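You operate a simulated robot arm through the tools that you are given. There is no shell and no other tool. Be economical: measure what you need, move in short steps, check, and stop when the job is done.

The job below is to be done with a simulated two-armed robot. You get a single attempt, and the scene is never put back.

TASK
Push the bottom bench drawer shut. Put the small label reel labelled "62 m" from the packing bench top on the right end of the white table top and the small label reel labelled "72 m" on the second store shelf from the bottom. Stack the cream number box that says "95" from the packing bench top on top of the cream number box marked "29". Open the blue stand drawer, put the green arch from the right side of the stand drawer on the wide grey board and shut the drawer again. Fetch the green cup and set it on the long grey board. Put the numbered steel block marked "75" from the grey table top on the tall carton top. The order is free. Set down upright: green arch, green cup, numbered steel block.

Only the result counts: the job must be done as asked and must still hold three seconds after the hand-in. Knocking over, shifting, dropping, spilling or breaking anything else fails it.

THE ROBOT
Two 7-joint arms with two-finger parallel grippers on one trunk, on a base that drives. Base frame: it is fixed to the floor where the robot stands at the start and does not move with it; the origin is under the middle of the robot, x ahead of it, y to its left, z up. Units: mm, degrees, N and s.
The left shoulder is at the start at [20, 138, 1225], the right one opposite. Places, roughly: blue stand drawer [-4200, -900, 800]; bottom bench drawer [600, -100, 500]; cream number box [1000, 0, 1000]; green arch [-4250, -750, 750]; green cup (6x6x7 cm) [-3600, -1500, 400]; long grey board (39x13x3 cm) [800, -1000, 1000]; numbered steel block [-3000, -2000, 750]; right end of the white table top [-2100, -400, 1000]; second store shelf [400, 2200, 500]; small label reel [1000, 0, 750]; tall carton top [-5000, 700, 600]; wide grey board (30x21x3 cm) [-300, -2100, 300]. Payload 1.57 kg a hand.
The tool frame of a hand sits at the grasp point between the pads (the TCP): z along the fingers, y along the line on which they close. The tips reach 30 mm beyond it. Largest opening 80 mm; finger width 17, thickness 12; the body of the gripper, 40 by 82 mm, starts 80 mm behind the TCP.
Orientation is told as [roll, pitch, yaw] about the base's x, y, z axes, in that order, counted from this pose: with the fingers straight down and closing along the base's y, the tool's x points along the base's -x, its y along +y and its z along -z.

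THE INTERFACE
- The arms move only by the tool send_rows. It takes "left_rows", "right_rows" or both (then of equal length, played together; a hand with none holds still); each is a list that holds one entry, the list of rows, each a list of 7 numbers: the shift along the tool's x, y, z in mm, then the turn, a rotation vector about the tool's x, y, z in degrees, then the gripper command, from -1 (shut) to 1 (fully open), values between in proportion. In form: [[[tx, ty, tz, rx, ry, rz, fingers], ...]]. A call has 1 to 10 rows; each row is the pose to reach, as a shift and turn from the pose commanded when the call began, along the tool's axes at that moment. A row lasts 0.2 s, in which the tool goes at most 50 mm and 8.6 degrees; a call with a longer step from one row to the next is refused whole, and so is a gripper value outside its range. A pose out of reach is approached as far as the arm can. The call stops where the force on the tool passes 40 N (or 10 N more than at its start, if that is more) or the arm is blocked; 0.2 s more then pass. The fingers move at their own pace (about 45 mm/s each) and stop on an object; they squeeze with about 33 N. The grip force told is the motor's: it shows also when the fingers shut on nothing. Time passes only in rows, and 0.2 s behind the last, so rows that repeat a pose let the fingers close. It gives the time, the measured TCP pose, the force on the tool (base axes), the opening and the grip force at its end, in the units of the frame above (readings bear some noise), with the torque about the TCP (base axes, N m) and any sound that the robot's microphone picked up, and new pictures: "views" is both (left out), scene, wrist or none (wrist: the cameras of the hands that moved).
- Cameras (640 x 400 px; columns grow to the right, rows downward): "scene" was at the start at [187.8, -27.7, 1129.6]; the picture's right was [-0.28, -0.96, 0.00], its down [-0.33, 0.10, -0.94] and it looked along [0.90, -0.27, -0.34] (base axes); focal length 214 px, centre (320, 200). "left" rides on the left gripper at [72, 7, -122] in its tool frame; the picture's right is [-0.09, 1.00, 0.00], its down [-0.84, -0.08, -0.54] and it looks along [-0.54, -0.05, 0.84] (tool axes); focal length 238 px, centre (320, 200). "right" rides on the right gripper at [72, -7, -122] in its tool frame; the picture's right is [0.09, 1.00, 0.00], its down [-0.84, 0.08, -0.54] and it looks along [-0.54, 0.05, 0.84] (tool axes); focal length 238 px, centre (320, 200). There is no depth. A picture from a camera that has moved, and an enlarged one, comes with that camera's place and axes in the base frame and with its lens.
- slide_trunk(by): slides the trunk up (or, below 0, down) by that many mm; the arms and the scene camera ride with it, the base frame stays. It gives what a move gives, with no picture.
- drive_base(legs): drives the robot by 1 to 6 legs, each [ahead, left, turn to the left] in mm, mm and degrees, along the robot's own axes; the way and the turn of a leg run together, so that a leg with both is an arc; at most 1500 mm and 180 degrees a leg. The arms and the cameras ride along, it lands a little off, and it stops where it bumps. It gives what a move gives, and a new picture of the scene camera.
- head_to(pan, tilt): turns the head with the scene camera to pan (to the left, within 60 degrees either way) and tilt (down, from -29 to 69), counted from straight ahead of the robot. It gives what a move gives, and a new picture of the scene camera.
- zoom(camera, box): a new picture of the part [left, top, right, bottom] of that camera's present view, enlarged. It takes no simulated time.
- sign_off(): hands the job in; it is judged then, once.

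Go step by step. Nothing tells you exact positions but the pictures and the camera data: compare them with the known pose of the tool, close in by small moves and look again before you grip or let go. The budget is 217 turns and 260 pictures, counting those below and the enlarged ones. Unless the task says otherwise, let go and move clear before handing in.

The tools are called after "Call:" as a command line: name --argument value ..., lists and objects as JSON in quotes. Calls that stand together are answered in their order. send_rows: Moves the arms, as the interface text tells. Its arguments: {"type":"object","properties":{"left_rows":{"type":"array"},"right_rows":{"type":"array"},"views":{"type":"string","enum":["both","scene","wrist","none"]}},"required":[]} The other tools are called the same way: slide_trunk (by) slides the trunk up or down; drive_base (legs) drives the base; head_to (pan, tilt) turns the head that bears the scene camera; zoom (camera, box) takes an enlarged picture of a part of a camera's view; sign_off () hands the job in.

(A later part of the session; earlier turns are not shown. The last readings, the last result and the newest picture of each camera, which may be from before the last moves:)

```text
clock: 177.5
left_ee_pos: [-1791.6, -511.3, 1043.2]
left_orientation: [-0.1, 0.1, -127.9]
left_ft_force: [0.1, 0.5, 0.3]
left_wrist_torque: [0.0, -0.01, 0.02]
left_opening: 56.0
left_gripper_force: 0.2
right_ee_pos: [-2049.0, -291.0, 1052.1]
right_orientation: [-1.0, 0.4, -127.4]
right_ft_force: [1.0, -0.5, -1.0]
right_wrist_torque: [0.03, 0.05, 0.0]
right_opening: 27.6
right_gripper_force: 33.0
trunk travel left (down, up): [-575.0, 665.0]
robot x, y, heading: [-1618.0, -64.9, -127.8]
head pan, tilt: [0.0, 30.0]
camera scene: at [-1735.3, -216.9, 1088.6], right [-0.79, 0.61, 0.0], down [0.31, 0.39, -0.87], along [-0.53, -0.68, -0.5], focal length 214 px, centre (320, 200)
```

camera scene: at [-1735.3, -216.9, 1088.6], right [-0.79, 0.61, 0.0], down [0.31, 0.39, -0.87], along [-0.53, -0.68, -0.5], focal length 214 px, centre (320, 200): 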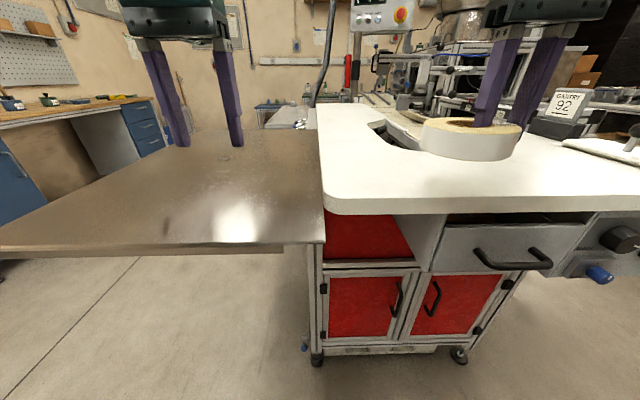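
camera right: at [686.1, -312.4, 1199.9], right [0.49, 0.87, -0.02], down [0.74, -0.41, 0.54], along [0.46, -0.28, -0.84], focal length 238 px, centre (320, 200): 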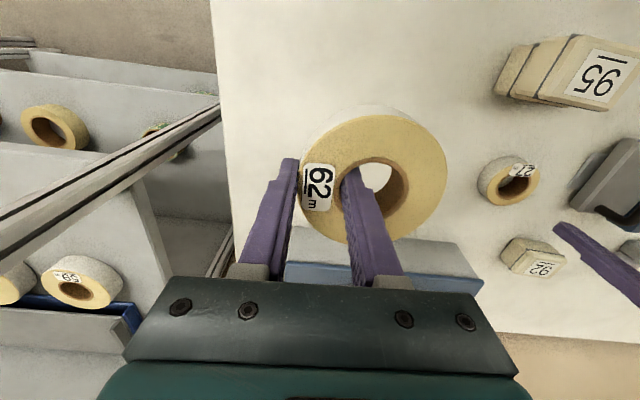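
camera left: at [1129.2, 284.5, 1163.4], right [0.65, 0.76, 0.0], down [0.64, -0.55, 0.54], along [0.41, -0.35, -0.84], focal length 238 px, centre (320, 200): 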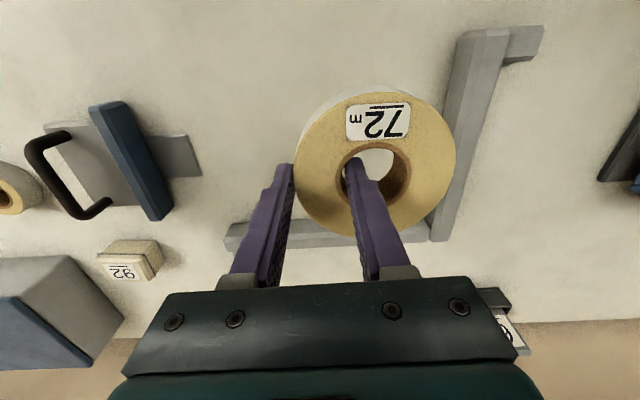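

The white top stretches to the right; I pan to see its right end.

Call:
head_to --pan -45 --tilt 30

```text
clock: 178.6
left_ee_pos: [-1789.9, -509.8, 1043.2]
left_orientation: [-0.2, 0.1, -127.9]
left_ft_force: [-0.1, 0.0, 1.1]
left_wrist_torque: [0.01, -0.01, -0.02]
left_opening: 55.9
left_gripper_force: 0.0
right_ee_pos: [-2049.2, -289.8, 1052.2]
right_orientation: [-0.9, 0.3, -127.4]
right_ft_force: [0.0, -0.6, -2.1]
right_wrist_torque: [0.05, 0.04, 0.0]
right_opening: 27.6
right_gripper_force: 32.6
trunk travel left (down, up): [-575.0, 665.0]
robot x, y, heading: [-1615.1, -65.0, -128.0]
head pan, tilt: [-45.0, 30.0]
camera scene: at [-1769.4, -156.8, 1088.6], right [-0.12, 0.99, 0.0], down [0.5, 0.06, -0.87], along [-0.86, -0.11, -0.5], focal length 214 px, centre (320, 200)
```

scene: 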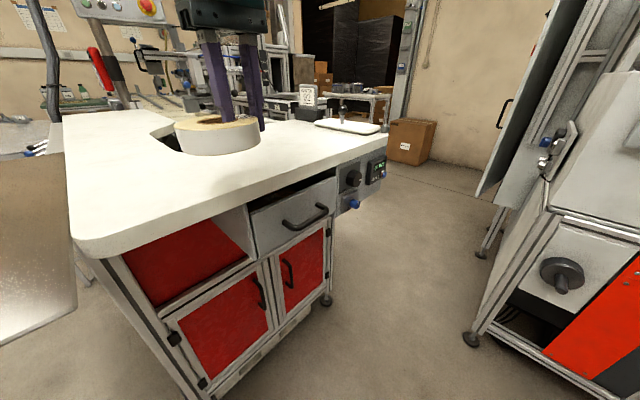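

The white top (z≈920) has its near end toward me, matching the given place. I move the right hand so the reel is about 12 cm inside this end.

Call:
drive_base --legs '[[125, -63, 0]]'

Call:
send_rows --right_rows '[[[0, 0, 30, 0, 0, 0, -1], [0, 0, 60, 0, 0, 0, -1]]]' --views "both"

```text
clock: 179.9
left_ee_pos: [-1915.3, -572.0, 1042.6]
left_orientation: [-0.1, 0.0, -127.8]
left_ft_force: [0.4, -1.1, -0.2]
left_wrist_torque: [0.0, 0.0, -0.01]
left_opening: 55.9
left_gripper_force: 0.0
right_ee_pos: [-2173.4, -351.8, 1052.2]
right_orientation: [-1.0, 0.4, -127.3]
right_ft_force: [-0.5, -0.6, -1.6]
right_wrist_torque: [0.05, 0.02, 0.01]
right_opening: 27.7
right_gripper_force: 33.3
trunk travel left (down, up): [-575.0, 665.0]
robot x, y, heading: [-1739.9, -127.1, -128.0]
head pan, tilt: [-45.0, 30.0]
camera scene: at [-1895.3, -216.9, 1088.6], right [-0.13, 0.99, 0.0], down [0.5, 0.06, -0.87], along [-0.86, -0.11, -0.5], focal length 214 px, centre (320, 200)
```

scene: 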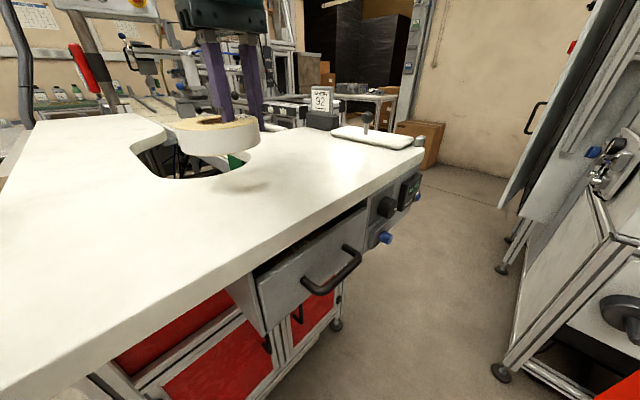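

```text
clock: 180.5
left_ee_pos: [-1915.2, -571.2, 1042.3]
left_orientation: [-0.1, 0.0, -127.7]
left_ft_force: [0.4, 0.2, 0.5]
left_wrist_torque: [-0.02, -0.01, 0.01]
left_opening: 56.1
left_gripper_force: 0.1
right_ee_pos: [-2174.5, -350.3, 991.8]
right_orientation: [-1.0, 0.2, -127.3]
right_ft_force: [0.1, 0.4, -2.0]
right_wrist_torque: [-0.01, 0.05, 0.01]
right_opening: 27.4
right_gripper_force: 33.0
trunk travel left (down, up): [-575.0, 665.0]
robot x, y, heading: [-1743.9, -123.7, -127.7]
head pan, tilt: [-45.0, 30.0]
camera scene: at [-1895.1, -216.8, 1088.6], right [-0.13, 0.99, 0.0], down [0.5, 0.06, -0.87], along [-0.86, -0.11, -0.5], focal length 214 px, centre (320, 200)
camera right: at [-2136.0, -289.4, 1114.3], right [0.85, -0.53, -0.02], down [-0.44, -0.72, 0.54], along [-0.3, -0.45, -0.84], focal length 238 px, centre (320, 200)
```

scene: 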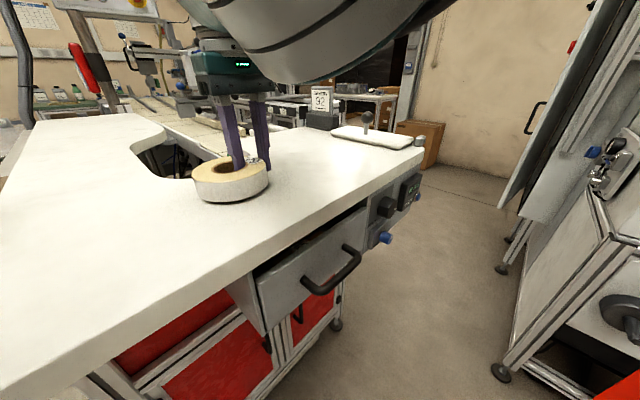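
right: 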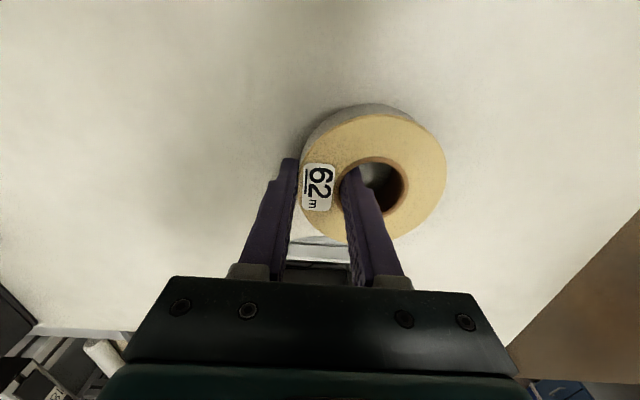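

The reel hovers just above the top. I shift 30 mm closer to the stated place and lower to contact.

Call:
send_rows --right_rows '[[[0, 15, 5, 0, 0, 0, -1], [0, 30, 12, 0, 0, 0, -1], [0, 30, 20, 0, 0, 0, -1], [0, 30, 26, 0, 0, 0, -1], [0, 30, 31, 0, 0, 0, -1], [0, 30, 36, 0, 0, 0, -1], [0, 30, 41, 0, 0, 0, -1], [0, 30, 46, 0, 0, 0, -1]]]' --views "scene"

```text
clock: 181.3
left_ee_pos: [-1917.8, -571.2, 1043.6]
left_orientation: [-0.1, -0.1, -127.8]
left_ft_force: [-0.4, 0.0, -0.1]
left_wrist_torque: [0.02, 0.01, 0.0]
left_opening: 56.0
left_gripper_force: 0.1
right_ee_pos: [-2155.9, -369.9, 978.7]
right_orientation: [-1.4, -0.6, -127.5]
right_ft_force: [-4.6, 2.0, 18.1]
right_wrist_torque: [-0.28, -1.12, -0.02]
right_opening: 27.9
right_gripper_force: 32.9
trunk travel left (down, up): [-575.0, 665.0]
robot x, y, heading: [-1742.3, -125.1, -127.8]
head pan, tilt: [-45.0, 30.0]
stopped in row 4 (right hand): the force on the tool passed its limit at 55 N (the readings are from after the stop); the commanded pose is now the measured one
camera scene: at [-1897.1, -217.0, 1088.8], right [-0.13, 0.99, 0.0], down [0.49, 0.06, -0.87], along [-0.86, -0.11, -0.5], focal length 214 px, centre (320, 200)
```

scene: 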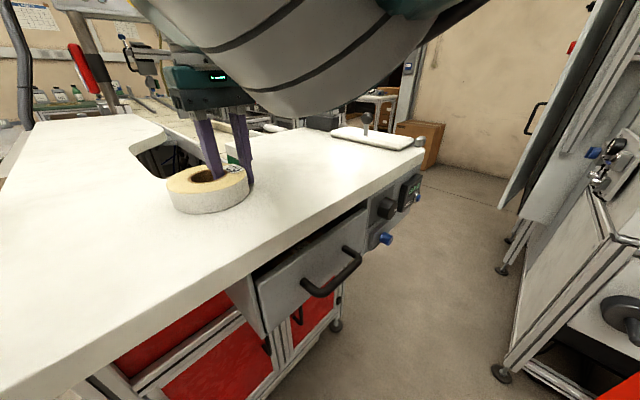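

Contact at table height ≈943. I release and lift.

Call:
send_rows --right_rows '[[[0, 0, -1, 0, 0, 0, 0.1], [0, 0, -1, 0, 0, 0, 0.4], [0, 0, -1, 0, 0, 0, 0.4], [0, 0, -1, 0, 0, 0, 0.4], [0, 0, -20, 0, 0, 0, 0.4], [0, 0, -50, 0, 0, 0, 0.4], [0, 0, -85, 0, 0, 0, 0.4]]]' --views "both"

```text
clock: 182.9
left_ee_pos: [-1916.2, -571.0, 1042.6]
left_orientation: [-0.2, 0.1, -127.8]
left_ft_force: [-0.6, -0.7, 0.1]
left_wrist_torque: [-0.03, -0.02, -0.01]
left_opening: 55.8
left_gripper_force: 0.1
right_ee_pos: [-2155.3, -372.9, 1061.0]
right_orientation: [-1.0, -0.1, -127.4]
right_ft_force: [-0.3, 0.2, 0.2]
right_wrist_torque: [-0.06, 0.0, -0.04]
right_opening: 56.2
right_gripper_force: 0.1
right hand out of reach, approached as far as the arm can: row 7
trunk travel left (down, up): [-575.0, 665.0]
robot x, y, heading: [-1744.8, -129.4, -127.7]
head pan, tilt: [-45.0, 30.0]
camera scene: at [-1895.5, -216.8, 1088.6], right [-0.13, 0.99, 0.0], down [0.5, 0.06, -0.87], along [-0.86, -0.11, -0.5], focal length 214 px, centre (320, 200)
camera right: at [-2114.8, -311.9, 1183.3], right [0.85, -0.53, -0.02], down [-0.44, -0.72, 0.54], along [-0.3, -0.45, -0.84], focal length 238 px, centre (320, 200)
```

scene: 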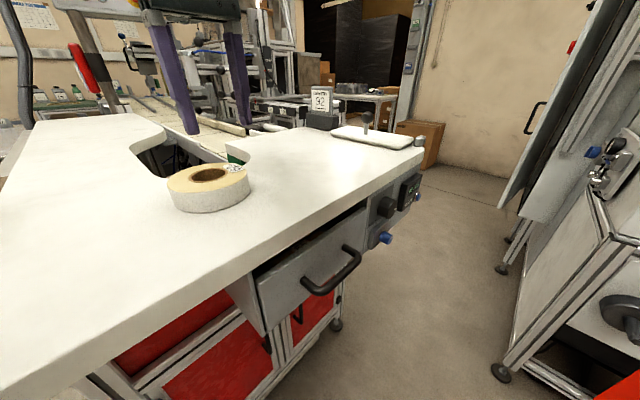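
right: 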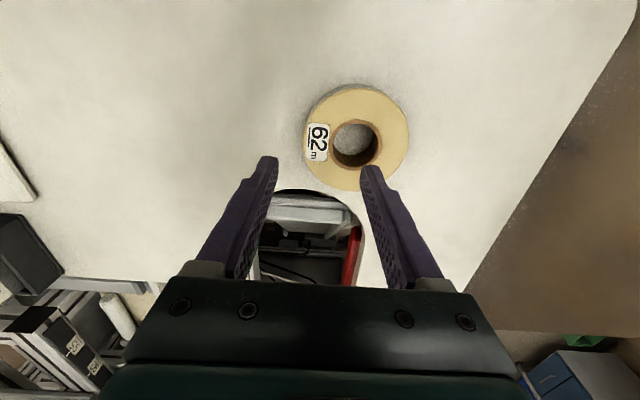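

The 62 m reel lies on the white top. Next the steel block: I back off, go around the table's left side and look toward the grey table near (-3000, -2000).

Call:
drive_base --legs '[[-350, 0, 0], [0, 1000, 0], [1000, 0, 0]]'

Call:
head_to --pan 0 --tilt 20

```text
clock: 194.9
left_ee_pos: [-1505.2, -1711.5, 1043.2]
left_orientation: [-0.1, 0.1, -127.7]
left_ft_force: [-0.4, -0.9, 0.0]
left_wrist_torque: [0.0, 0.01, 0.04]
left_opening: 56.1
left_gripper_force: 0.1
right_ee_pos: [-1742.9, -1514.3, 1061.4]
right_orientation: [-1.1, 0.0, -127.4]
right_ft_force: [0.1, -0.1, 0.1]
right_wrist_torque: [-0.02, 0.04, -0.01]
right_opening: 56.0
right_gripper_force: 0.0
trunk travel left (down, up): [-575.0, 665.0]
robot x, y, heading: [-1332.8, -1264.6, -127.8]
head pan, tilt: [-45.0, 30.0]
camera scene: at [-1484.6, -1357.2, 1088.6], right [-0.13, 0.99, 0.0], down [0.5, 0.06, -0.87], along [-0.86, -0.11, -0.5], focal length 214 px, centre (320, 200)
```

scene: 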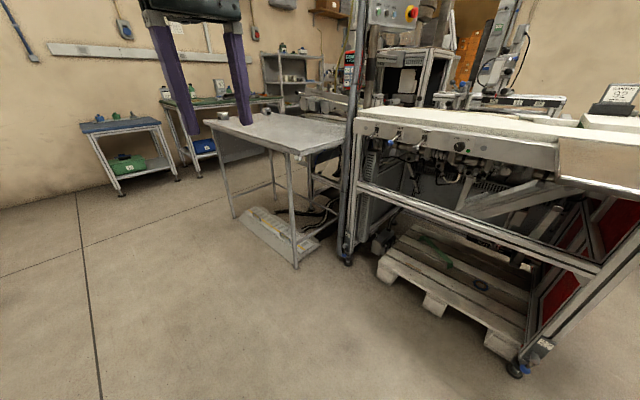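

```text
clock: 196.0
left_ee_pos: [-1504.9, -1712.3, 1043.1]
left_orientation: [-0.1, 0.0, -127.7]
left_ft_force: [0.7, -0.5, 0.8]
left_wrist_torque: [0.02, -0.01, 0.03]
left_opening: 55.9
left_gripper_force: 0.2
right_ee_pos: [-1744.0, -1512.8, 1061.0]
right_orientation: [-1.1, -0.1, -127.3]
right_ft_force: [-0.2, -0.7, 0.5]
right_wrist_torque: [-0.01, 0.01, -0.02]
right_opening: 56.1
right_gripper_force: 0.0
trunk travel left (down, up): [-575.0, 665.0]
robot x, y, heading: [-1330.6, -1263.0, -127.8]
head pan, tilt: [0.0, 20.0]
camera scene: at [-1451.9, -1419.3, 1104.6], right [-0.79, 0.61, 0.0], down [0.21, 0.27, -0.94], along [-0.58, -0.74, -0.34], focal length 214 px, centre (320, 200)
```

scene: 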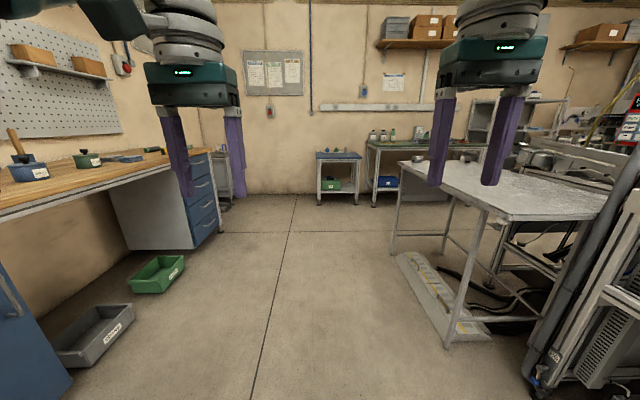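

The grey steel table is at about (-2700, -1900). I zoom for the block.

Call:
zoom --camera "scene" --box '[380, 130, 580, 230]'

Call:
drive_base --legs '[[550, 100, -25]]'

```text
3.20 times, centred on (480, 180) of scene
camera zoom: at [-1451.9, -1419.3, 1104.6], right [-0.79, 0.61, 0.0], down [0.21, 0.27, -0.94], along [-0.58, -0.74, -0.34], focal length 686 px, centre (-192, 264)
```

zoom: 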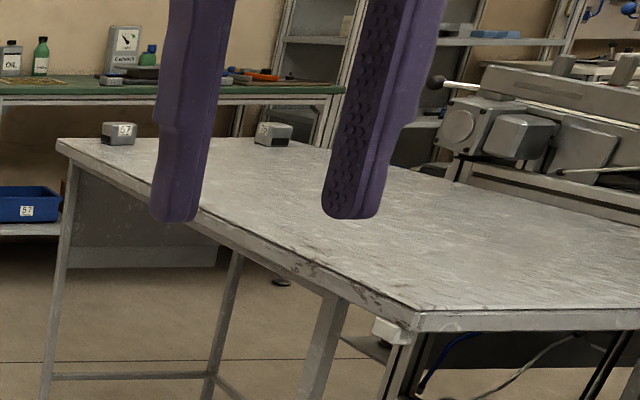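

```text
clock: 199.2
left_ee_pos: [-2033.8, -2011.0, 1043.6]
left_orientation: [-0.1, 0.1, -153.3]
left_ft_force: [-0.2, 0.5, 0.3]
left_wrist_torque: [0.0, 0.01, -0.01]
left_opening: 55.8
left_gripper_force: 0.1
right_ee_pos: [-2164.1, -1730.1, 1061.3]
right_orientation: [-1.1, -0.1, -152.9]
right_ft_force: [0.2, 0.0, 0.3]
right_wrist_torque: [0.01, 0.01, -0.01]
right_opening: 56.2
right_gripper_force: 0.1
trunk travel left (down, up): [-575.0, 665.0]
robot x, y, heading: [-1685.8, -1683.3, -153.6]
head pan, tilt: [0.0, 20.0]
camera scene: at [-1859.5, -1771.6, 1104.7], right [-0.45, 0.89, 0.0], down [0.31, 0.15, -0.94], along [-0.84, -0.42, -0.34], focal length 214 px, centre (320, 200)
```

scene: 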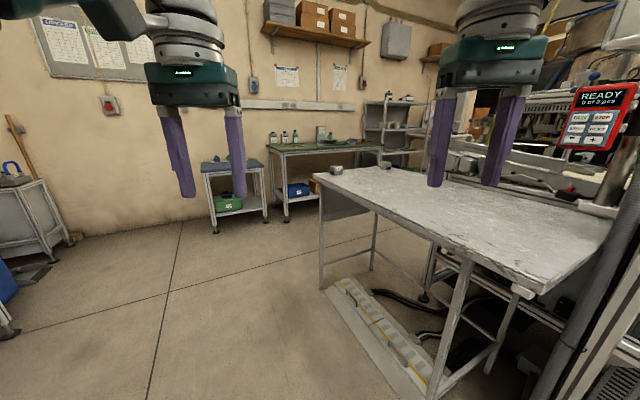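

Call:
zoom --camera "scene" --box '[310, 145, 430, 215]'

```text
5.33 times, centred on (370, 180) of scene
camera zoom: at [-1859.5, -1771.6, 1104.7], right [-0.45, 0.89, 0.0], down [0.31, 0.15, -0.94], along [-0.84, -0.42, -0.34], focal length 1144 px, centre (53, 307)
```

zoom: 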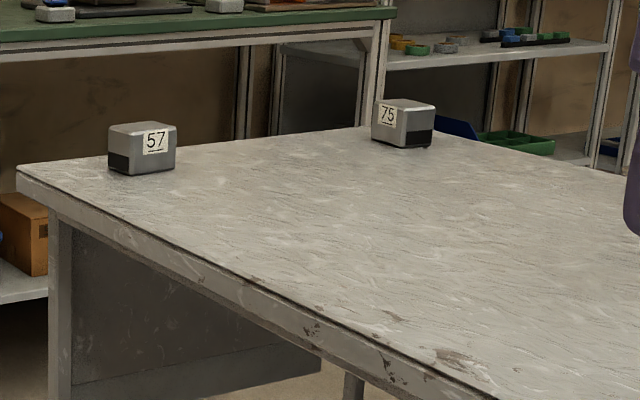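

Block "75" sits at the far right of the grey table, near its far end. I will go round to the far end and pick it facing back. First leg: along the left side, then turn.

Call:
drive_base --legs '[[1160, 504, 0]]'

```text
clock: 205.5
left_ee_pos: [-2862.7, -2961.9, 1043.9]
left_orientation: [-0.1, 0.1, -154.5]
left_ft_force: [-0.6, -0.2, -0.1]
left_wrist_torque: [-0.03, -0.01, 0.02]
left_opening: 56.1
left_gripper_force: 0.0
right_ee_pos: [-2986.7, -2678.9, 1062.1]
right_orientation: [-1.1, -0.1, -154.2]
right_ft_force: [-0.4, 0.4, 0.4]
right_wrist_torque: [0.01, -0.01, 0.02]
right_opening: 56.3
right_gripper_force: 0.0
trunk travel left (down, up): [-575.0, 665.0]
robot x, y, heading: [-2506.0, -2644.7, -154.6]
head pan, tilt: [0.0, 20.0]
camera scene: at [-2683.3, -2726.4, 1104.7], right [-0.43, 0.9, 0.0], down [0.31, 0.15, -0.94], along [-0.85, -0.4, -0.34], focal length 214 px, centre (320, 200)
```

scene: 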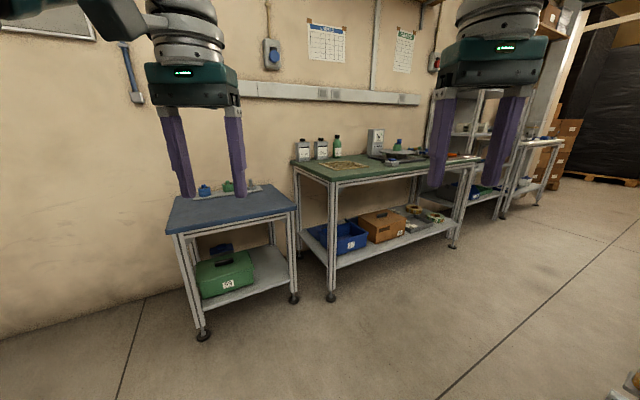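

The gap between green bench and grey table is clear. I turn round and drive into it.

Call:
drive_base --legs '[[0, 0, -154], [-600, 900, 0]]'

Call:
head_to --pan 0 --tilt 35

```text
clock: 217.4
left_ee_pos: [-3403.6, -2110.1, 1043.7]
left_orientation: [-0.1, 0.1, 51.2]
left_ft_force: [0.1, 0.2, -0.6]
left_wrist_torque: [-0.01, 0.02, -0.01]
left_opening: 55.8
left_gripper_force: 0.1
right_ee_pos: [-3168.1, -2312.9, 1061.1]
right_orientation: [-1.0, 0.0, 51.5]
right_ft_force: [-0.1, 0.6, 1.1]
right_wrist_torque: [-0.02, -0.02, -0.01]
right_opening: 56.2
right_gripper_force: 0.1
trunk travel left (down, up): [-575.0, 665.0]
robot x, y, heading: [-3588.7, -2555.2, 51.4]
head pan, tilt: [0.0, 20.0]
camera scene: at [-3464.9, -2404.3, 1104.7], right [0.78, -0.63, 0.0], down [-0.21, -0.27, -0.94], along [0.59, 0.73, -0.34], focal length 214 px, centre (320, 200)
```

scene: 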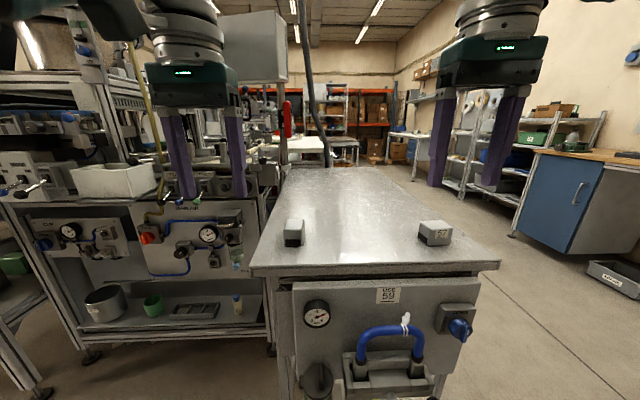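

```text
clock: 218.2
left_ee_pos: [-3404.2, -2110.1, 1042.8]
left_orientation: [-0.2, 0.1, 51.2]
left_ft_force: [0.0, 0.6, 0.1]
left_wrist_torque: [0.0, 0.0, 0.01]
left_opening: 56.1
left_gripper_force: 0.1
right_ee_pos: [-3168.2, -2312.4, 1061.8]
right_orientation: [-1.2, -0.1, 51.4]
right_ft_force: [0.4, 0.8, 0.4]
right_wrist_torque: [-0.01, 0.01, -0.01]
right_opening: 56.1
right_gripper_force: 0.0
trunk travel left (down, up): [-575.0, 665.0]
robot x, y, heading: [-3583.0, -2554.6, 51.2]
head pan, tilt: [0.0, 35.0]
camera scene: at [-3468.0, -2408.2, 1080.9], right [0.78, -0.63, 0.0], down [-0.36, -0.45, -0.82], along [0.51, 0.64, -0.57], focal length 214 px, centre (320, 200)
```

scene: 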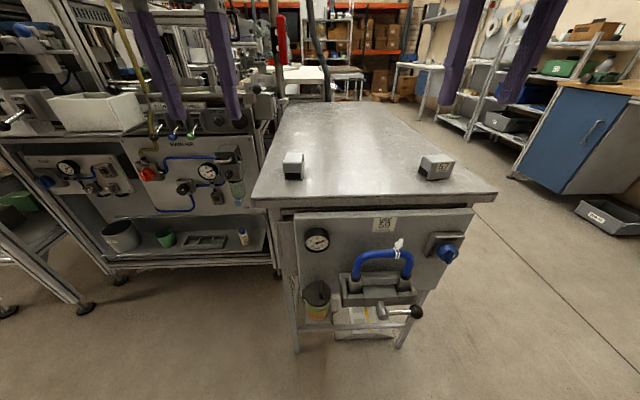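

I see block 75 at the left near corner of this end (about (-3189, -1936)), and also the green cup on the low shelf of the machine at left. I drive so the left hand comes over the block.

Call:
drive_base --legs '[[245, -58, 0]]'

Call:
slide_trunk --by -100

Call:
zoom --camera "left" --box '[0, 0, 640, 400]'

```text
clock: 220.0
left_ee_pos: [-3205.9, -1959.0, 1042.9]
left_orientation: [-0.1, 0.1, 51.1]
left_ft_force: [0.6, -0.4, 0.1]
left_wrist_torque: [0.0, 0.01, 0.0]
left_opening: 56.0
left_gripper_force: 0.1
right_ee_pos: [-2969.2, -2161.2, 1061.7]
right_orientation: [-1.2, -0.1, 51.5]
right_ft_force: [0.2, 0.4, 0.3]
right_wrist_torque: [0.03, 0.0, 0.0]
right_opening: 56.0
right_gripper_force: 0.0
trunk travel left (down, up): [-575.0, 665.0]
robot x, y, heading: [-3382.5, -2398.8, 51.0]
head pan, tilt: [0.0, 35.0]
camera scene: at [-3270.2, -2256.1, 1080.8], right [0.78, -0.63, 0.0], down [-0.36, -0.45, -0.82], along [0.51, 0.64, -0.57], focal length 214 px, centre (320, 200)
```

scene: 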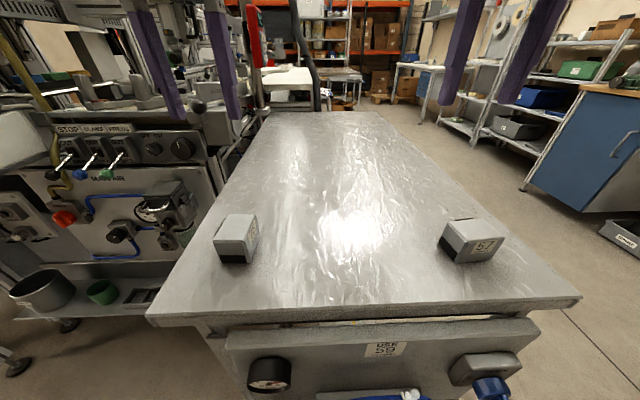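

```text
clock: 221.3
left_ee_pos: [-3205.5, -1958.3, 942.3]
left_orientation: [-0.1, 0.1, 51.2]
left_ft_force: [0.0, 0.4, -0.3]
left_wrist_torque: [0.0, 0.0, -0.02]
left_opening: 55.9
left_gripper_force: 0.0
right_ee_pos: [-2968.7, -2160.9, 961.7]
right_orientation: [-1.2, 0.0, 51.5]
right_ft_force: [0.4, -0.2, 0.2]
right_wrist_torque: [0.01, 0.0, 0.0]
right_opening: 55.8
right_gripper_force: 0.1
trunk travel left (down, up): [-475.0, 765.0]
robot x, y, heading: [-3386.6, -2399.1, 51.2]
head pan, tilt: [0.0, 35.0]
```

```text
1.00 times, centred on (320, 200) of left (not enlarged: the box is as wide or as high as the picture)
camera zoom: at [-3255.5, -2010.6, 1065.4], right [-0.72, 0.7, 0.0], down [0.59, 0.6, 0.54], along [0.38, 0.39, -0.84], focal length 238 px, centre (320, 200)
```

zoom: 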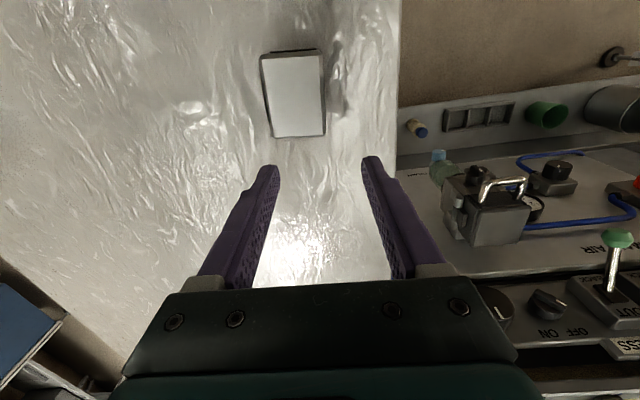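

The block's top is at about (-3221, -2001, 868), about 43 mm wide. I back the base slightly to centre the hand over it and open wider.

Call:
drive_base --legs '[[-43, -15, 0]]'

Call:
send_rows --left_rows '[[[0, 0, 10, 0, 0, 0, 0.8], [0, 0, 20, 0, 0, 0, 0.8], [0, 0, 30, 0, 0, 0, 0.8]]]' --views "wrist"

```text
clock: 222.2
left_ee_pos: [-3220.9, -2001.6, 942.2]
left_orientation: [-0.2, 0.2, 51.2]
left_ft_force: [-0.1, 0.6, -0.6]
left_wrist_torque: [0.0, 0.01, 0.02]
left_opening: 55.8
left_gripper_force: 0.0
right_ee_pos: [-2985.7, -2203.6, 961.7]
right_orientation: [-1.3, 0.0, 51.4]
right_ft_force: [-0.6, 0.0, 0.2]
right_wrist_torque: [0.02, 0.01, 0.05]
right_opening: 55.7
right_gripper_force: 0.0
trunk travel left (down, up): [-475.0, 765.0]
robot x, y, heading: [-3402.4, -2442.7, 51.2]
head pan, tilt: [0.0, 35.0]
camera scene: at [-3285.7, -2298.7, 980.7], right [0.78, -0.63, 0.0], down [-0.36, -0.45, -0.82], along [0.51, 0.64, -0.57], focal length 214 px, centre (320, 200)
```

scene: 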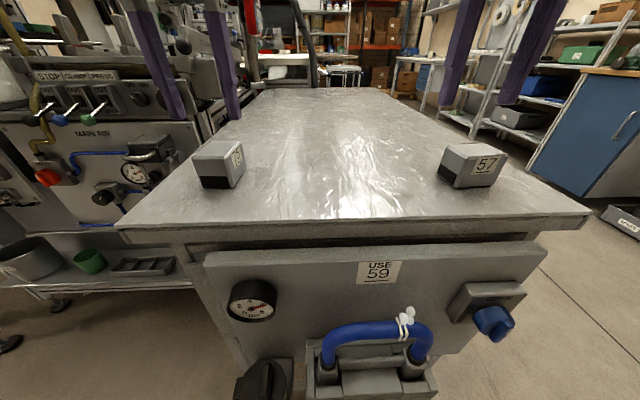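

```text
clock: 223.0
left_ee_pos: [-3220.7, -2000.0, 913.3]
left_orientation: [0.0, 0.1, 51.1]
left_ft_force: [0.0, -0.6, -0.4]
left_wrist_torque: [0.01, 0.01, 0.03]
left_opening: 72.1
left_gripper_force: 0.0
right_ee_pos: [-2986.1, -2202.9, 961.5]
right_orientation: [-1.2, -0.1, 51.4]
right_ft_force: [-0.3, -1.1, -0.2]
right_wrist_torque: [0.02, -0.02, -0.01]
right_opening: 56.0
right_gripper_force: 0.1
trunk travel left (down, up): [-475.0, 765.0]
robot x, y, heading: [-3400.4, -2442.1, 51.2]
head pan, tilt: [0.0, 35.0]
camera left: at [-3270.6, -2052.4, 1035.2], right [-0.72, 0.7, 0.0], down [0.59, 0.6, 0.54], along [0.38, 0.39, -0.84], focal length 238 px, centre (320, 200)
```

left: 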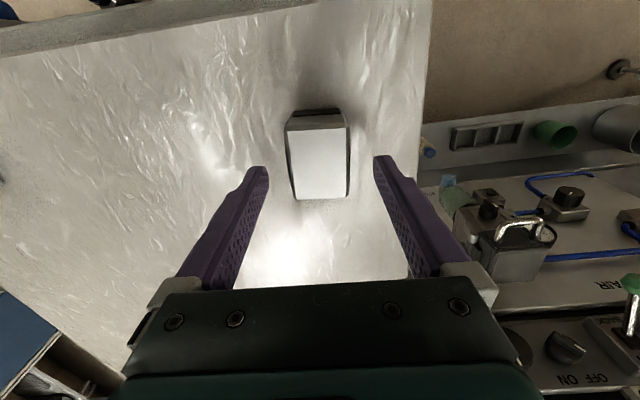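

Centred. I descend carefully.

Call:
send_rows --left_rows '[[[0, 0, 15, 0, 0, 0, 0.8], [0, 0, 28, 0, 0, 0, 0.8], [0, 0, 36, 0, 0, 0, 0.8]]]' --views "both"

```text
clock: 223.8
left_ee_pos: [-3219.3, -2001.7, 874.3]
left_orientation: [-0.2, 0.1, 51.2]
left_ft_force: [0.1, 0.2, 0.7]
left_wrist_torque: [-0.01, 0.0, 0.0]
left_opening: 72.0
left_gripper_force: 0.1
right_ee_pos: [-2986.6, -2203.3, 961.6]
right_orientation: [-1.3, -0.2, 51.5]
right_ft_force: [-0.5, -0.8, -1.0]
right_wrist_torque: [-0.01, -0.03, -0.03]
right_opening: 56.0
right_gripper_force: 0.1
trunk travel left (down, up): [-475.0, 765.0]
robot x, y, heading: [-3401.6, -2445.2, 51.2]
head pan, tilt: [0.0, 35.0]
camera scene: at [-3285.5, -2298.3, 980.8], right [0.78, -0.63, 0.0], down [-0.36, -0.45, -0.82], along [0.51, 0.64, -0.57], focal length 214 px, centre (320, 200)
camera left: at [-3270.1, -2053.2, 998.3], right [-0.72, 0.7, 0.0], down [0.58, 0.6, 0.54], along [0.38, 0.39, -0.84], focal length 238 px, centre (320, 200)
```

scene: 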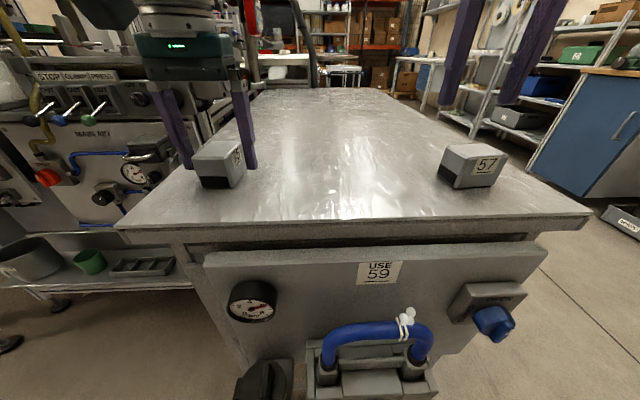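
left: 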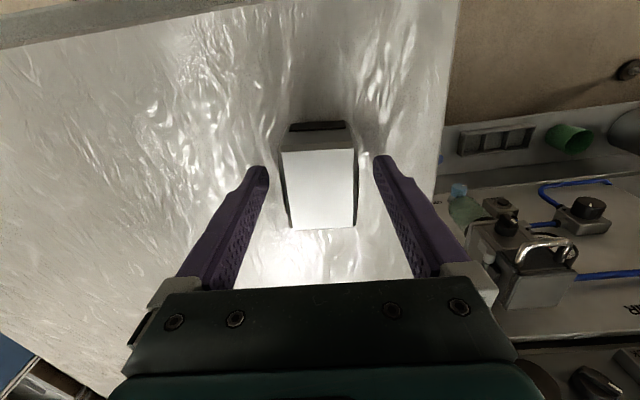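

Call:
send_rows --left_rows '[[[0, 0, 5, 0, 0, 0, 0.8], [0, 0, 5, 0, 0, 0, -1], [0, 0, 5, 0, 0, 0, -1], [0, 0, 5, 0, 0, 0, -1], [0, 0, 5, 0, 0, 0, -1], [0, 0, 5, 0, 0, 0, -1]]]' --views "none"

Call:
send_rows --left_rows '[[[0, 0, -15, 0, 0, 0, -1], [0, 0, -50, 0, 0, 0, -1], [0, 0, -90, 0, 0, 0, -1], [0, 0, -120, 0, 0, 0, -1]]]' --views "wrist"

```text
clock: 225.2
left_ee_pos: [-3219.9, -2001.5, 870.9]
left_orientation: [-0.1, 0.1, 51.2]
left_ft_force: [0.9, 0.5, 0.4]
left_wrist_torque: [0.08, -0.01, -0.01]
left_opening: 45.1
left_gripper_force: 33.0
right_ee_pos: [-2985.7, -2203.5, 960.6]
right_orientation: [-1.2, 0.0, 51.4]
right_ft_force: [-0.2, -0.1, -0.4]
right_wrist_torque: [-0.01, 0.03, -0.06]
right_opening: 55.8
right_gripper_force: 0.2
trunk travel left (down, up): [-475.0, 765.0]
robot x, y, heading: [-3403.7, -2439.6, 51.2]
head pan, tilt: [0.0, 35.0]
```

```text
clock: 226.2
left_ee_pos: [-3224.4, -2002.3, 980.4]
left_orientation: [-0.2, 1.6, 51.6]
left_ft_force: [0.0, -0.1, -3.2]
left_wrist_torque: [0.03, 0.0, -0.02]
left_opening: 45.5
left_gripper_force: 33.7
right_ee_pos: [-2985.0, -2203.2, 961.2]
right_orientation: [-1.2, 0.0, 51.5]
right_ft_force: [0.4, 0.9, 0.4]
right_wrist_torque: [0.01, 0.03, 0.0]
right_opening: 56.1
right_gripper_force: 0.1
trunk travel left (down, up): [-475.0, 765.0]
robot x, y, heading: [-3404.5, -2444.6, 51.2]
head pan, tilt: [0.0, 35.0]
camera left: at [-3272.4, -2051.7, 1104.9], right [-0.72, 0.69, -0.01], down [0.59, 0.62, 0.52], along [0.36, 0.37, -0.86], focal length 238 px, centre (320, 200)
```

left: 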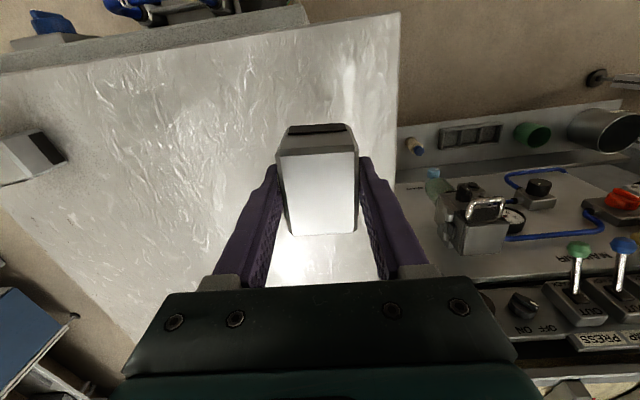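

The block is held. I back away and turn to see the way toward the carton at (-5000, 700).

Call:
send_rows --left_rows '[[[0, 0, 20, 0, 0, 0, -1], [0, 0, 35, 0, 0, 0, -1]]]' --views "none"

Call:
slide_trunk --by 100

Call:
drive_base --legs '[[-250, 0, 0], [0, 0, 85]]'

Call:
head_to --pan 0 --tilt 18

```text
clock: 226.8
left_ee_pos: [-3219.9, -2001.2, 958.1]
left_orientation: [-0.2, 0.1, 51.2]
left_ft_force: [0.0, -0.1, -2.9]
left_wrist_torque: [-0.01, -0.01, -0.02]
left_opening: 45.0
left_gripper_force: 32.5
right_ee_pos: [-2985.6, -2203.1, 962.4]
right_orientation: [-1.2, -0.2, 51.3]
right_ft_force: [-0.6, -0.3, -0.2]
right_wrist_torque: [0.0, 0.02, 0.01]
right_opening: 56.1
right_gripper_force: 0.0
trunk travel left (down, up): [-475.0, 765.0]
robot x, y, heading: [-3400.2, -2440.1, 51.2]
head pan, tilt: [0.0, 35.0]
```

```text
clock: 228.2
left_ee_pos: [-3221.0, -2000.6, 1055.2]
left_orientation: [-0.1, 0.2, 51.2]
left_ft_force: [0.6, 0.6, -3.3]
left_wrist_torque: [0.0, 0.01, 0.03]
left_opening: 45.2
left_gripper_force: 32.4
right_ee_pos: [-2984.8, -2203.0, 1061.0]
right_orientation: [-1.3, -0.1, 51.5]
right_ft_force: [1.9, 0.2, 0.9]
right_wrist_torque: [-0.02, 0.0, 0.0]
right_opening: 56.1
right_gripper_force: 0.0
trunk travel left (down, up): [-575.0, 665.0]
robot x, y, heading: [-3403.1, -2447.1, 51.0]
head pan, tilt: [0.0, 35.0]
```

```text
clock: 233.6
left_ee_pos: [-3986.6, -2424.0, 1056.7]
left_orientation: [-0.1, 0.2, 136.8]
left_ft_force: [-0.1, -0.3, -3.5]
left_wrist_torque: [0.03, 0.0, -0.01]
left_opening: 44.9
left_gripper_force: 33.2
right_ee_pos: [-3766.6, -2204.8, 1061.6]
right_orientation: [-1.3, 0.0, 137.1]
right_ft_force: [0.1, 0.0, -0.4]
right_wrist_torque: [0.0, 0.02, 0.02]
right_opening: 56.1
right_gripper_force: 0.1
trunk travel left (down, up): [-575.0, 665.0]
robot x, y, heading: [-3557.4, -2635.3, 136.7]
head pan, tilt: [0.0, 35.0]
camera scene: at [-3697.6, -2510.2, 1080.7], right [0.69, 0.73, 0.0], down [0.42, -0.39, -0.82], along [-0.6, 0.56, -0.57], focal length 214 px, centre (320, 200)
```

scene: 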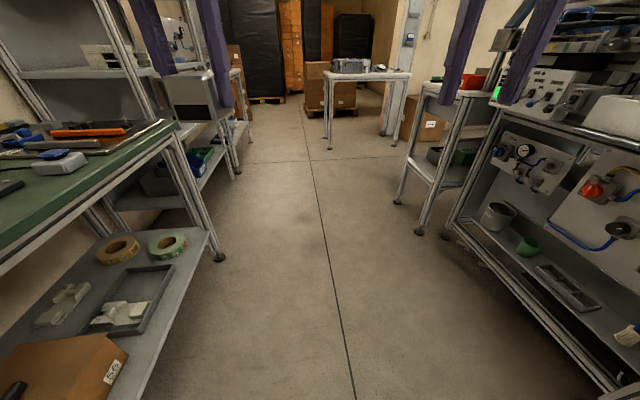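

```text
clock: 234.4
left_ee_pos: [-3986.1, -2423.9, 1056.2]
left_orientation: [-0.1, 0.3, 136.8]
left_ft_force: [-0.5, 0.2, -2.8]
left_wrist_torque: [-0.04, -0.03, 0.0]
left_opening: 44.7
left_gripper_force: 33.0
right_ee_pos: [-3767.0, -2202.7, 1061.7]
right_orientation: [-1.2, -0.2, 137.1]
right_ft_force: [-0.3, 0.2, -0.6]
right_wrist_torque: [0.02, 0.01, 0.03]
right_opening: 55.8
right_gripper_force: 0.2
trunk travel left (down, up): [-575.0, 665.0]
robot x, y, heading: [-3561.7, -2635.3, 137.0]
head pan, tilt: [0.0, 18.0]
camera scene: at [-3701.4, -2506.5, 1107.8], right [0.69, 0.73, 0.0], down [0.23, -0.21, -0.95], along [-0.69, 0.65, -0.31], focal length 214 px, centre (320, 200)
```

scene: 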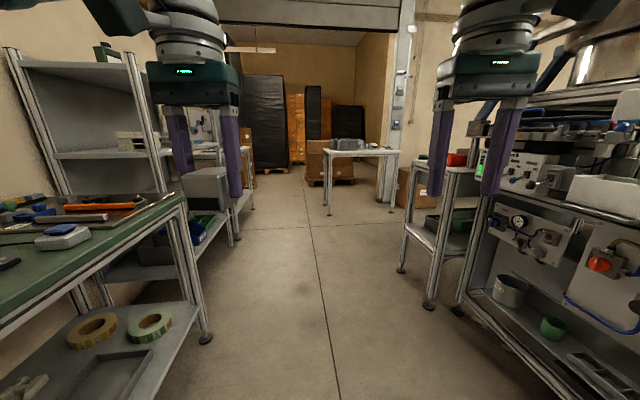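

The aisle ahead is clear; the small stand on the right is the one with the drawer, and cartons are beyond. I drive along the aisle.

Call:
drive_base --legs '[[0, 0, 4], [1450, -100, 0], [300, -300, -45]]'

```text
clock: 244.2
left_ee_pos: [-4619.8, -794.1, 1056.6]
left_orientation: [-0.1, 0.3, 93.8]
left_ft_force: [0.1, 0.7, -2.9]
left_wrist_torque: [0.01, 0.02, -0.01]
left_opening: 44.6
left_gripper_force: 32.6
right_ee_pos: [-4309.8, -784.9, 1062.0]
right_orientation: [-1.2, -0.1, 94.1]
right_ft_force: [-0.3, -0.5, 1.2]
right_wrist_torque: [0.01, -0.03, 0.04]
right_opening: 55.9
right_gripper_force: 0.0
trunk travel left (down, up): [-575.0, 665.0]
robot x, y, heading: [-4452.9, -1242.6, 93.7]
head pan, tilt: [0.0, 18.0]
camera scene: at [-4468.0, -1051.7, 1107.9], right [1.0, 0.07, 0.0], down [0.02, -0.31, -0.95], along [-0.06, 0.95, -0.31], focal length 214 px, centre (320, 200)
```

scene: 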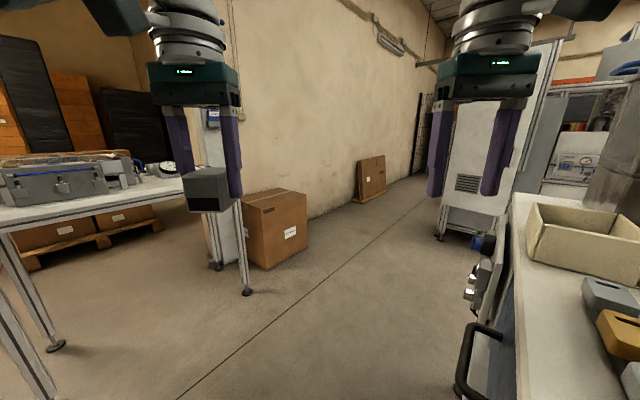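

The tall carton stands ahead-left near (-5000, 700), its aisle face running (-5031,456)–(-4720,860). I steer around the stand and face the carton squarely.

Call:
drive_base --legs '[[59, 244, 0], [892, -158, 0], [718, -280, 0], [0, 0, 48]]'

Call:
head_to --pan 0 --tilt 40

```text
clock: 256.4
left_ee_pos: [-4818.2, 622.3, 1055.3]
left_orientation: [-0.1, 0.1, 141.7]
left_ft_force: [0.3, 1.1, -2.8]
left_wrist_torque: [-0.01, -0.06, -0.02]
left_opening: 44.6
left_gripper_force: 32.7
right_ee_pos: [-4618.2, 860.5, 1061.2]
right_orientation: [-1.2, -0.1, 141.9]
right_ft_force: [-0.5, -0.7, 1.1]
right_wrist_torque: [-0.01, 0.01, 0.01]
right_opening: 56.2
right_gripper_force: 0.0
trunk travel left (down, up): [-575.0, 665.0]
robot x, y, heading: [-4371.5, 446.5, 141.3]
head pan, tilt: [0.0, 18.0]
camera scene: at [-4527.8, 563.9, 1107.8], right [0.62, 0.78, 0.0], down [0.24, -0.19, -0.95], along [-0.74, 0.59, -0.31], focal length 214 px, centre (320, 200)
```

scene: 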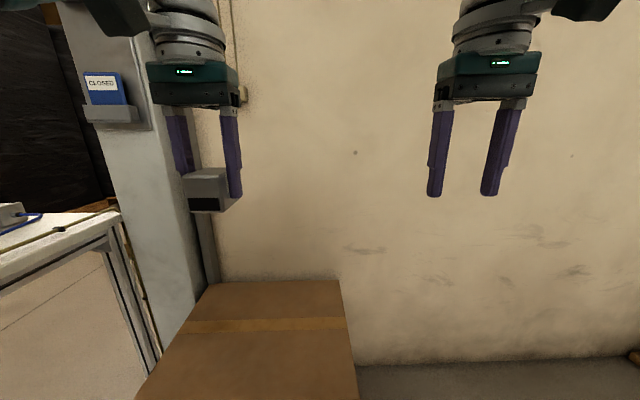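

```text
clock: 257.2
left_ee_pos: [-4818.3, 624.0, 1055.8]
left_orientation: [-0.1, 0.2, 141.6]
left_ft_force: [0.3, 1.0, -2.3]
left_wrist_torque: [0.0, -0.02, 0.0]
left_opening: 44.8
left_gripper_force: 32.9
right_ee_pos: [-4617.5, 859.9, 1061.5]
right_orientation: [-1.2, -0.1, 141.9]
right_ft_force: [0.9, -0.1, 0.7]
right_wrist_torque: [0.01, -0.01, 0.0]
right_opening: 56.0
right_gripper_force: 0.0
trunk travel left (down, up): [-575.0, 665.0]
robot x, y, heading: [-4377.7, 444.2, 141.5]
head pan, tilt: [0.0, 40.0]
camera scene: at [-4521.3, 558.8, 1073.3], right [0.62, 0.78, 0.0], down [0.5, -0.4, -0.77], along [-0.6, 0.48, -0.64], focal length 214 px, centre (320, 200)
```

scene: 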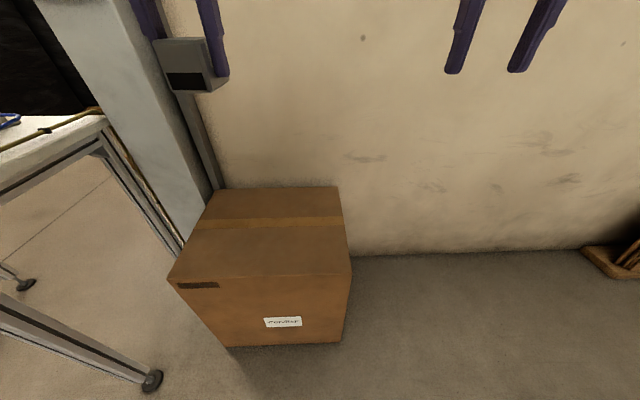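

Carton top is at z≈552, about 490 × 400 mm. I lower the trunk, raise the right hand out of the way and drive the block over the carton.

Call:
slide_trunk --by -390

Call:
send_rows --right_rows '[[[0, 0, -40, 0, 0, 0, 0.4], [0, 0, -80, 0, 0, 0, 0.4]]]' --views "none"

Call:
drive_base --legs '[[140, 16, 0]]'

Call:
send_rows --left_rows '[[[0, 0, 15, 0, 0, 0, -1], [0, 0, 30, 0, 0, 0, -1]]]' --views "both"

```text
clock: 261.0
left_ee_pos: [-4818.2, 623.4, 665.5]
left_orientation: [0.0, 0.2, 141.6]
left_ft_force: [0.3, 0.5, -3.1]
left_wrist_torque: [0.02, -0.04, -0.02]
left_opening: 44.7
left_gripper_force: 33.0
right_ee_pos: [-4616.7, 859.1, 672.0]
right_orientation: [-1.3, -0.1, 141.8]
right_ft_force: [-0.2, 0.3, -0.5]
right_wrist_torque: [0.02, 0.0, -0.01]
right_opening: 56.2
right_gripper_force: 0.1
trunk travel left (down, up): [-185.0, 1055.0]
robot x, y, heading: [-4372.5, 446.7, 141.6]
head pan, tilt: [0.0, 40.0]
```

```text
clock: 261.7
left_ee_pos: [-4817.6, 624.9, 666.4]
left_orientation: [-0.1, 0.2, 141.6]
left_ft_force: [0.0, 0.6, -3.5]
left_wrist_torque: [-0.03, -0.06, 0.01]
left_opening: 44.6
left_gripper_force: 33.2
right_ee_pos: [-4608.5, 842.5, 674.5]
right_orientation: [-1.1, 10.4, 143.1]
right_ft_force: [-0.4, 0.6, -0.1]
right_wrist_torque: [-0.03, 0.0, 0.0]
right_opening: 56.0
right_gripper_force: 0.0
trunk travel left (down, up): [-185.0, 1055.0]
robot x, y, heading: [-4378.2, 445.5, 141.7]
head pan, tilt: [0.0, 40.0]
stopped in row 2 (right hand): the arm was blocked; the commanded pose is now the measured one
```

```text
clock: 263.0
left_ee_pos: [-4937.2, 695.6, 665.7]
left_orientation: [-0.2, 0.2, 141.7]
left_ft_force: [-0.2, -0.1, -2.8]
left_wrist_torque: [-0.01, 0.01, 0.0]
left_opening: 44.8
left_gripper_force: 32.9
right_ee_pos: [-4726.9, 915.9, 674.5]
right_orientation: [-1.0, 10.4, 143.1]
right_ft_force: [0.3, -0.8, -1.2]
right_wrist_torque: [-0.03, 0.03, 0.0]
right_opening: 55.8
right_gripper_force: 0.1
trunk travel left (down, up): [-185.0, 1055.0]
robot x, y, heading: [-4495.7, 519.3, 141.5]
head pan, tilt: [0.0, 40.0]
camera scene: at [-4639.5, 632.3, 683.1], right [0.62, 0.78, 0.0], down [0.5, -0.4, -0.77], along [-0.6, 0.48, -0.64], focal length 214 px, centre (320, 200)
```

scene: 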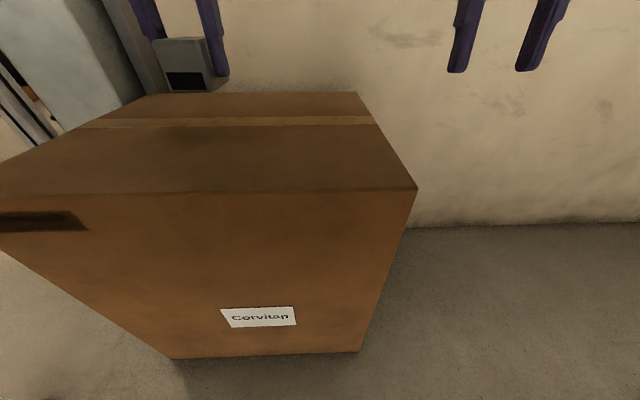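

```text
clock: 263.6
left_ee_pos: [-4937.0, 696.2, 635.4]
left_orientation: [-0.1, 0.2, 141.8]
left_ft_force: [-0.3, -0.5, -3.3]
left_wrist_torque: [-0.05, 0.03, -0.03]
left_opening: 44.7
left_gripper_force: 33.4
right_ee_pos: [-4728.5, 916.5, 674.2]
right_orientation: [-1.1, 10.4, 143.0]
right_ft_force: [0.7, 0.1, -0.3]
right_wrist_torque: [0.0, 0.01, -0.01]
right_opening: 55.9
right_gripper_force: 0.1
trunk travel left (down, up): [-185.0, 1055.0]
robot x, y, heading: [-4496.1, 519.2, 141.6]
head pan, tilt: [0.0, 40.0]
camera scene: at [-4640.1, 632.7, 683.2], right [0.62, 0.78, 0.0], down [0.5, -0.4, -0.77], along [-0.6, 0.48, -0.64], focal length 214 px, centre (320, 200)
camera left: at [-4885.3, 646.8, 758.4], right [-0.69, -0.72, 0.0], down [-0.61, 0.58, 0.54], along [-0.39, 0.37, -0.84], focal length 238 px, centre (320, 200)
```

scene: 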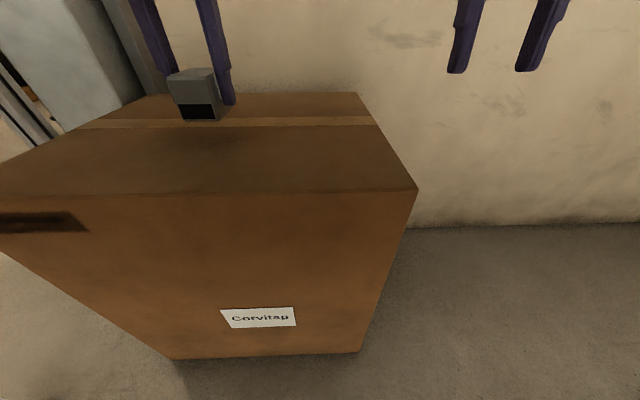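
left: 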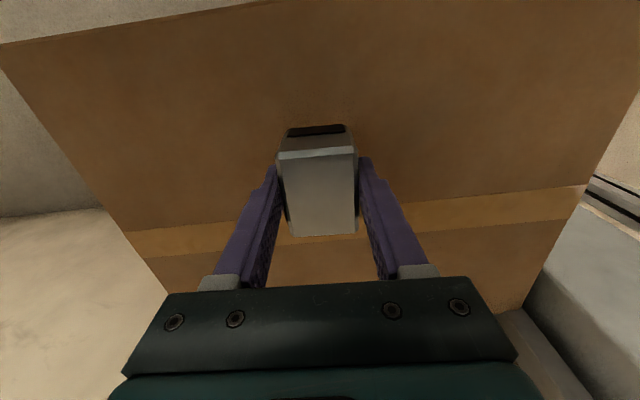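

The block is over the carton top. I lower it gently to contact.

Call:
send_rows --left_rows '[[[0, 0, 14, 0, 0, 0, -1], [0, 0, 24, 0, 0, 0, -1], [0, 0, 30, 0, 0, 0, -1], [0, 0, 35, 0, 0, 0, -1], [0, 0, 40, 0, 0, 0, -1], [0, 0, 45, 0, 0, 0, -1], [0, 0, 50, 0, 0, 0, -1]]]' --views "scene"

```text
clock: 265.2
left_ee_pos: [-4937.6, 698.7, 590.6]
left_orientation: [-0.1, -0.1, 141.4]
left_ft_force: [9.9, -5.4, 33.4]
left_wrist_torque: [-0.66, 0.34, 0.06]
left_opening: 44.4
left_gripper_force: 33.5
right_ee_pos: [-4729.4, 915.5, 675.3]
right_orientation: [-1.0, 10.4, 143.0]
right_ft_force: [0.3, -0.3, 0.1]
right_wrist_torque: [0.0, -0.03, 0.0]
right_opening: 56.0
right_gripper_force: 0.0
trunk travel left (down, up): [-185.0, 1055.0]
robot x, y, heading: [-4492.3, 522.5, 141.7]
head pan, tilt: [0.0, 40.0]
camera scene: at [-4641.1, 632.1, 684.1], right [0.62, 0.78, 0.0], down [0.5, -0.4, -0.77], along [-0.6, 0.48, -0.64], focal length 214 px, centre (320, 200)
```

scene: 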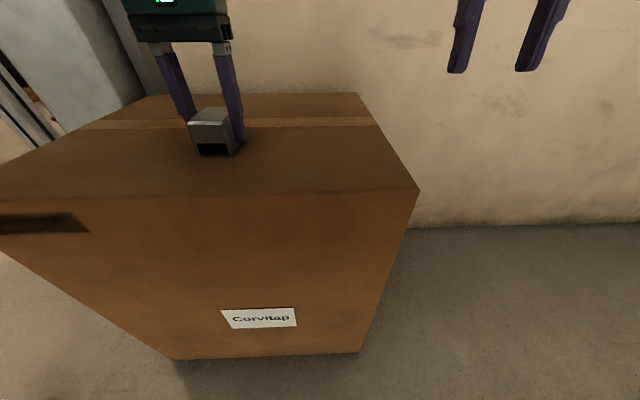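

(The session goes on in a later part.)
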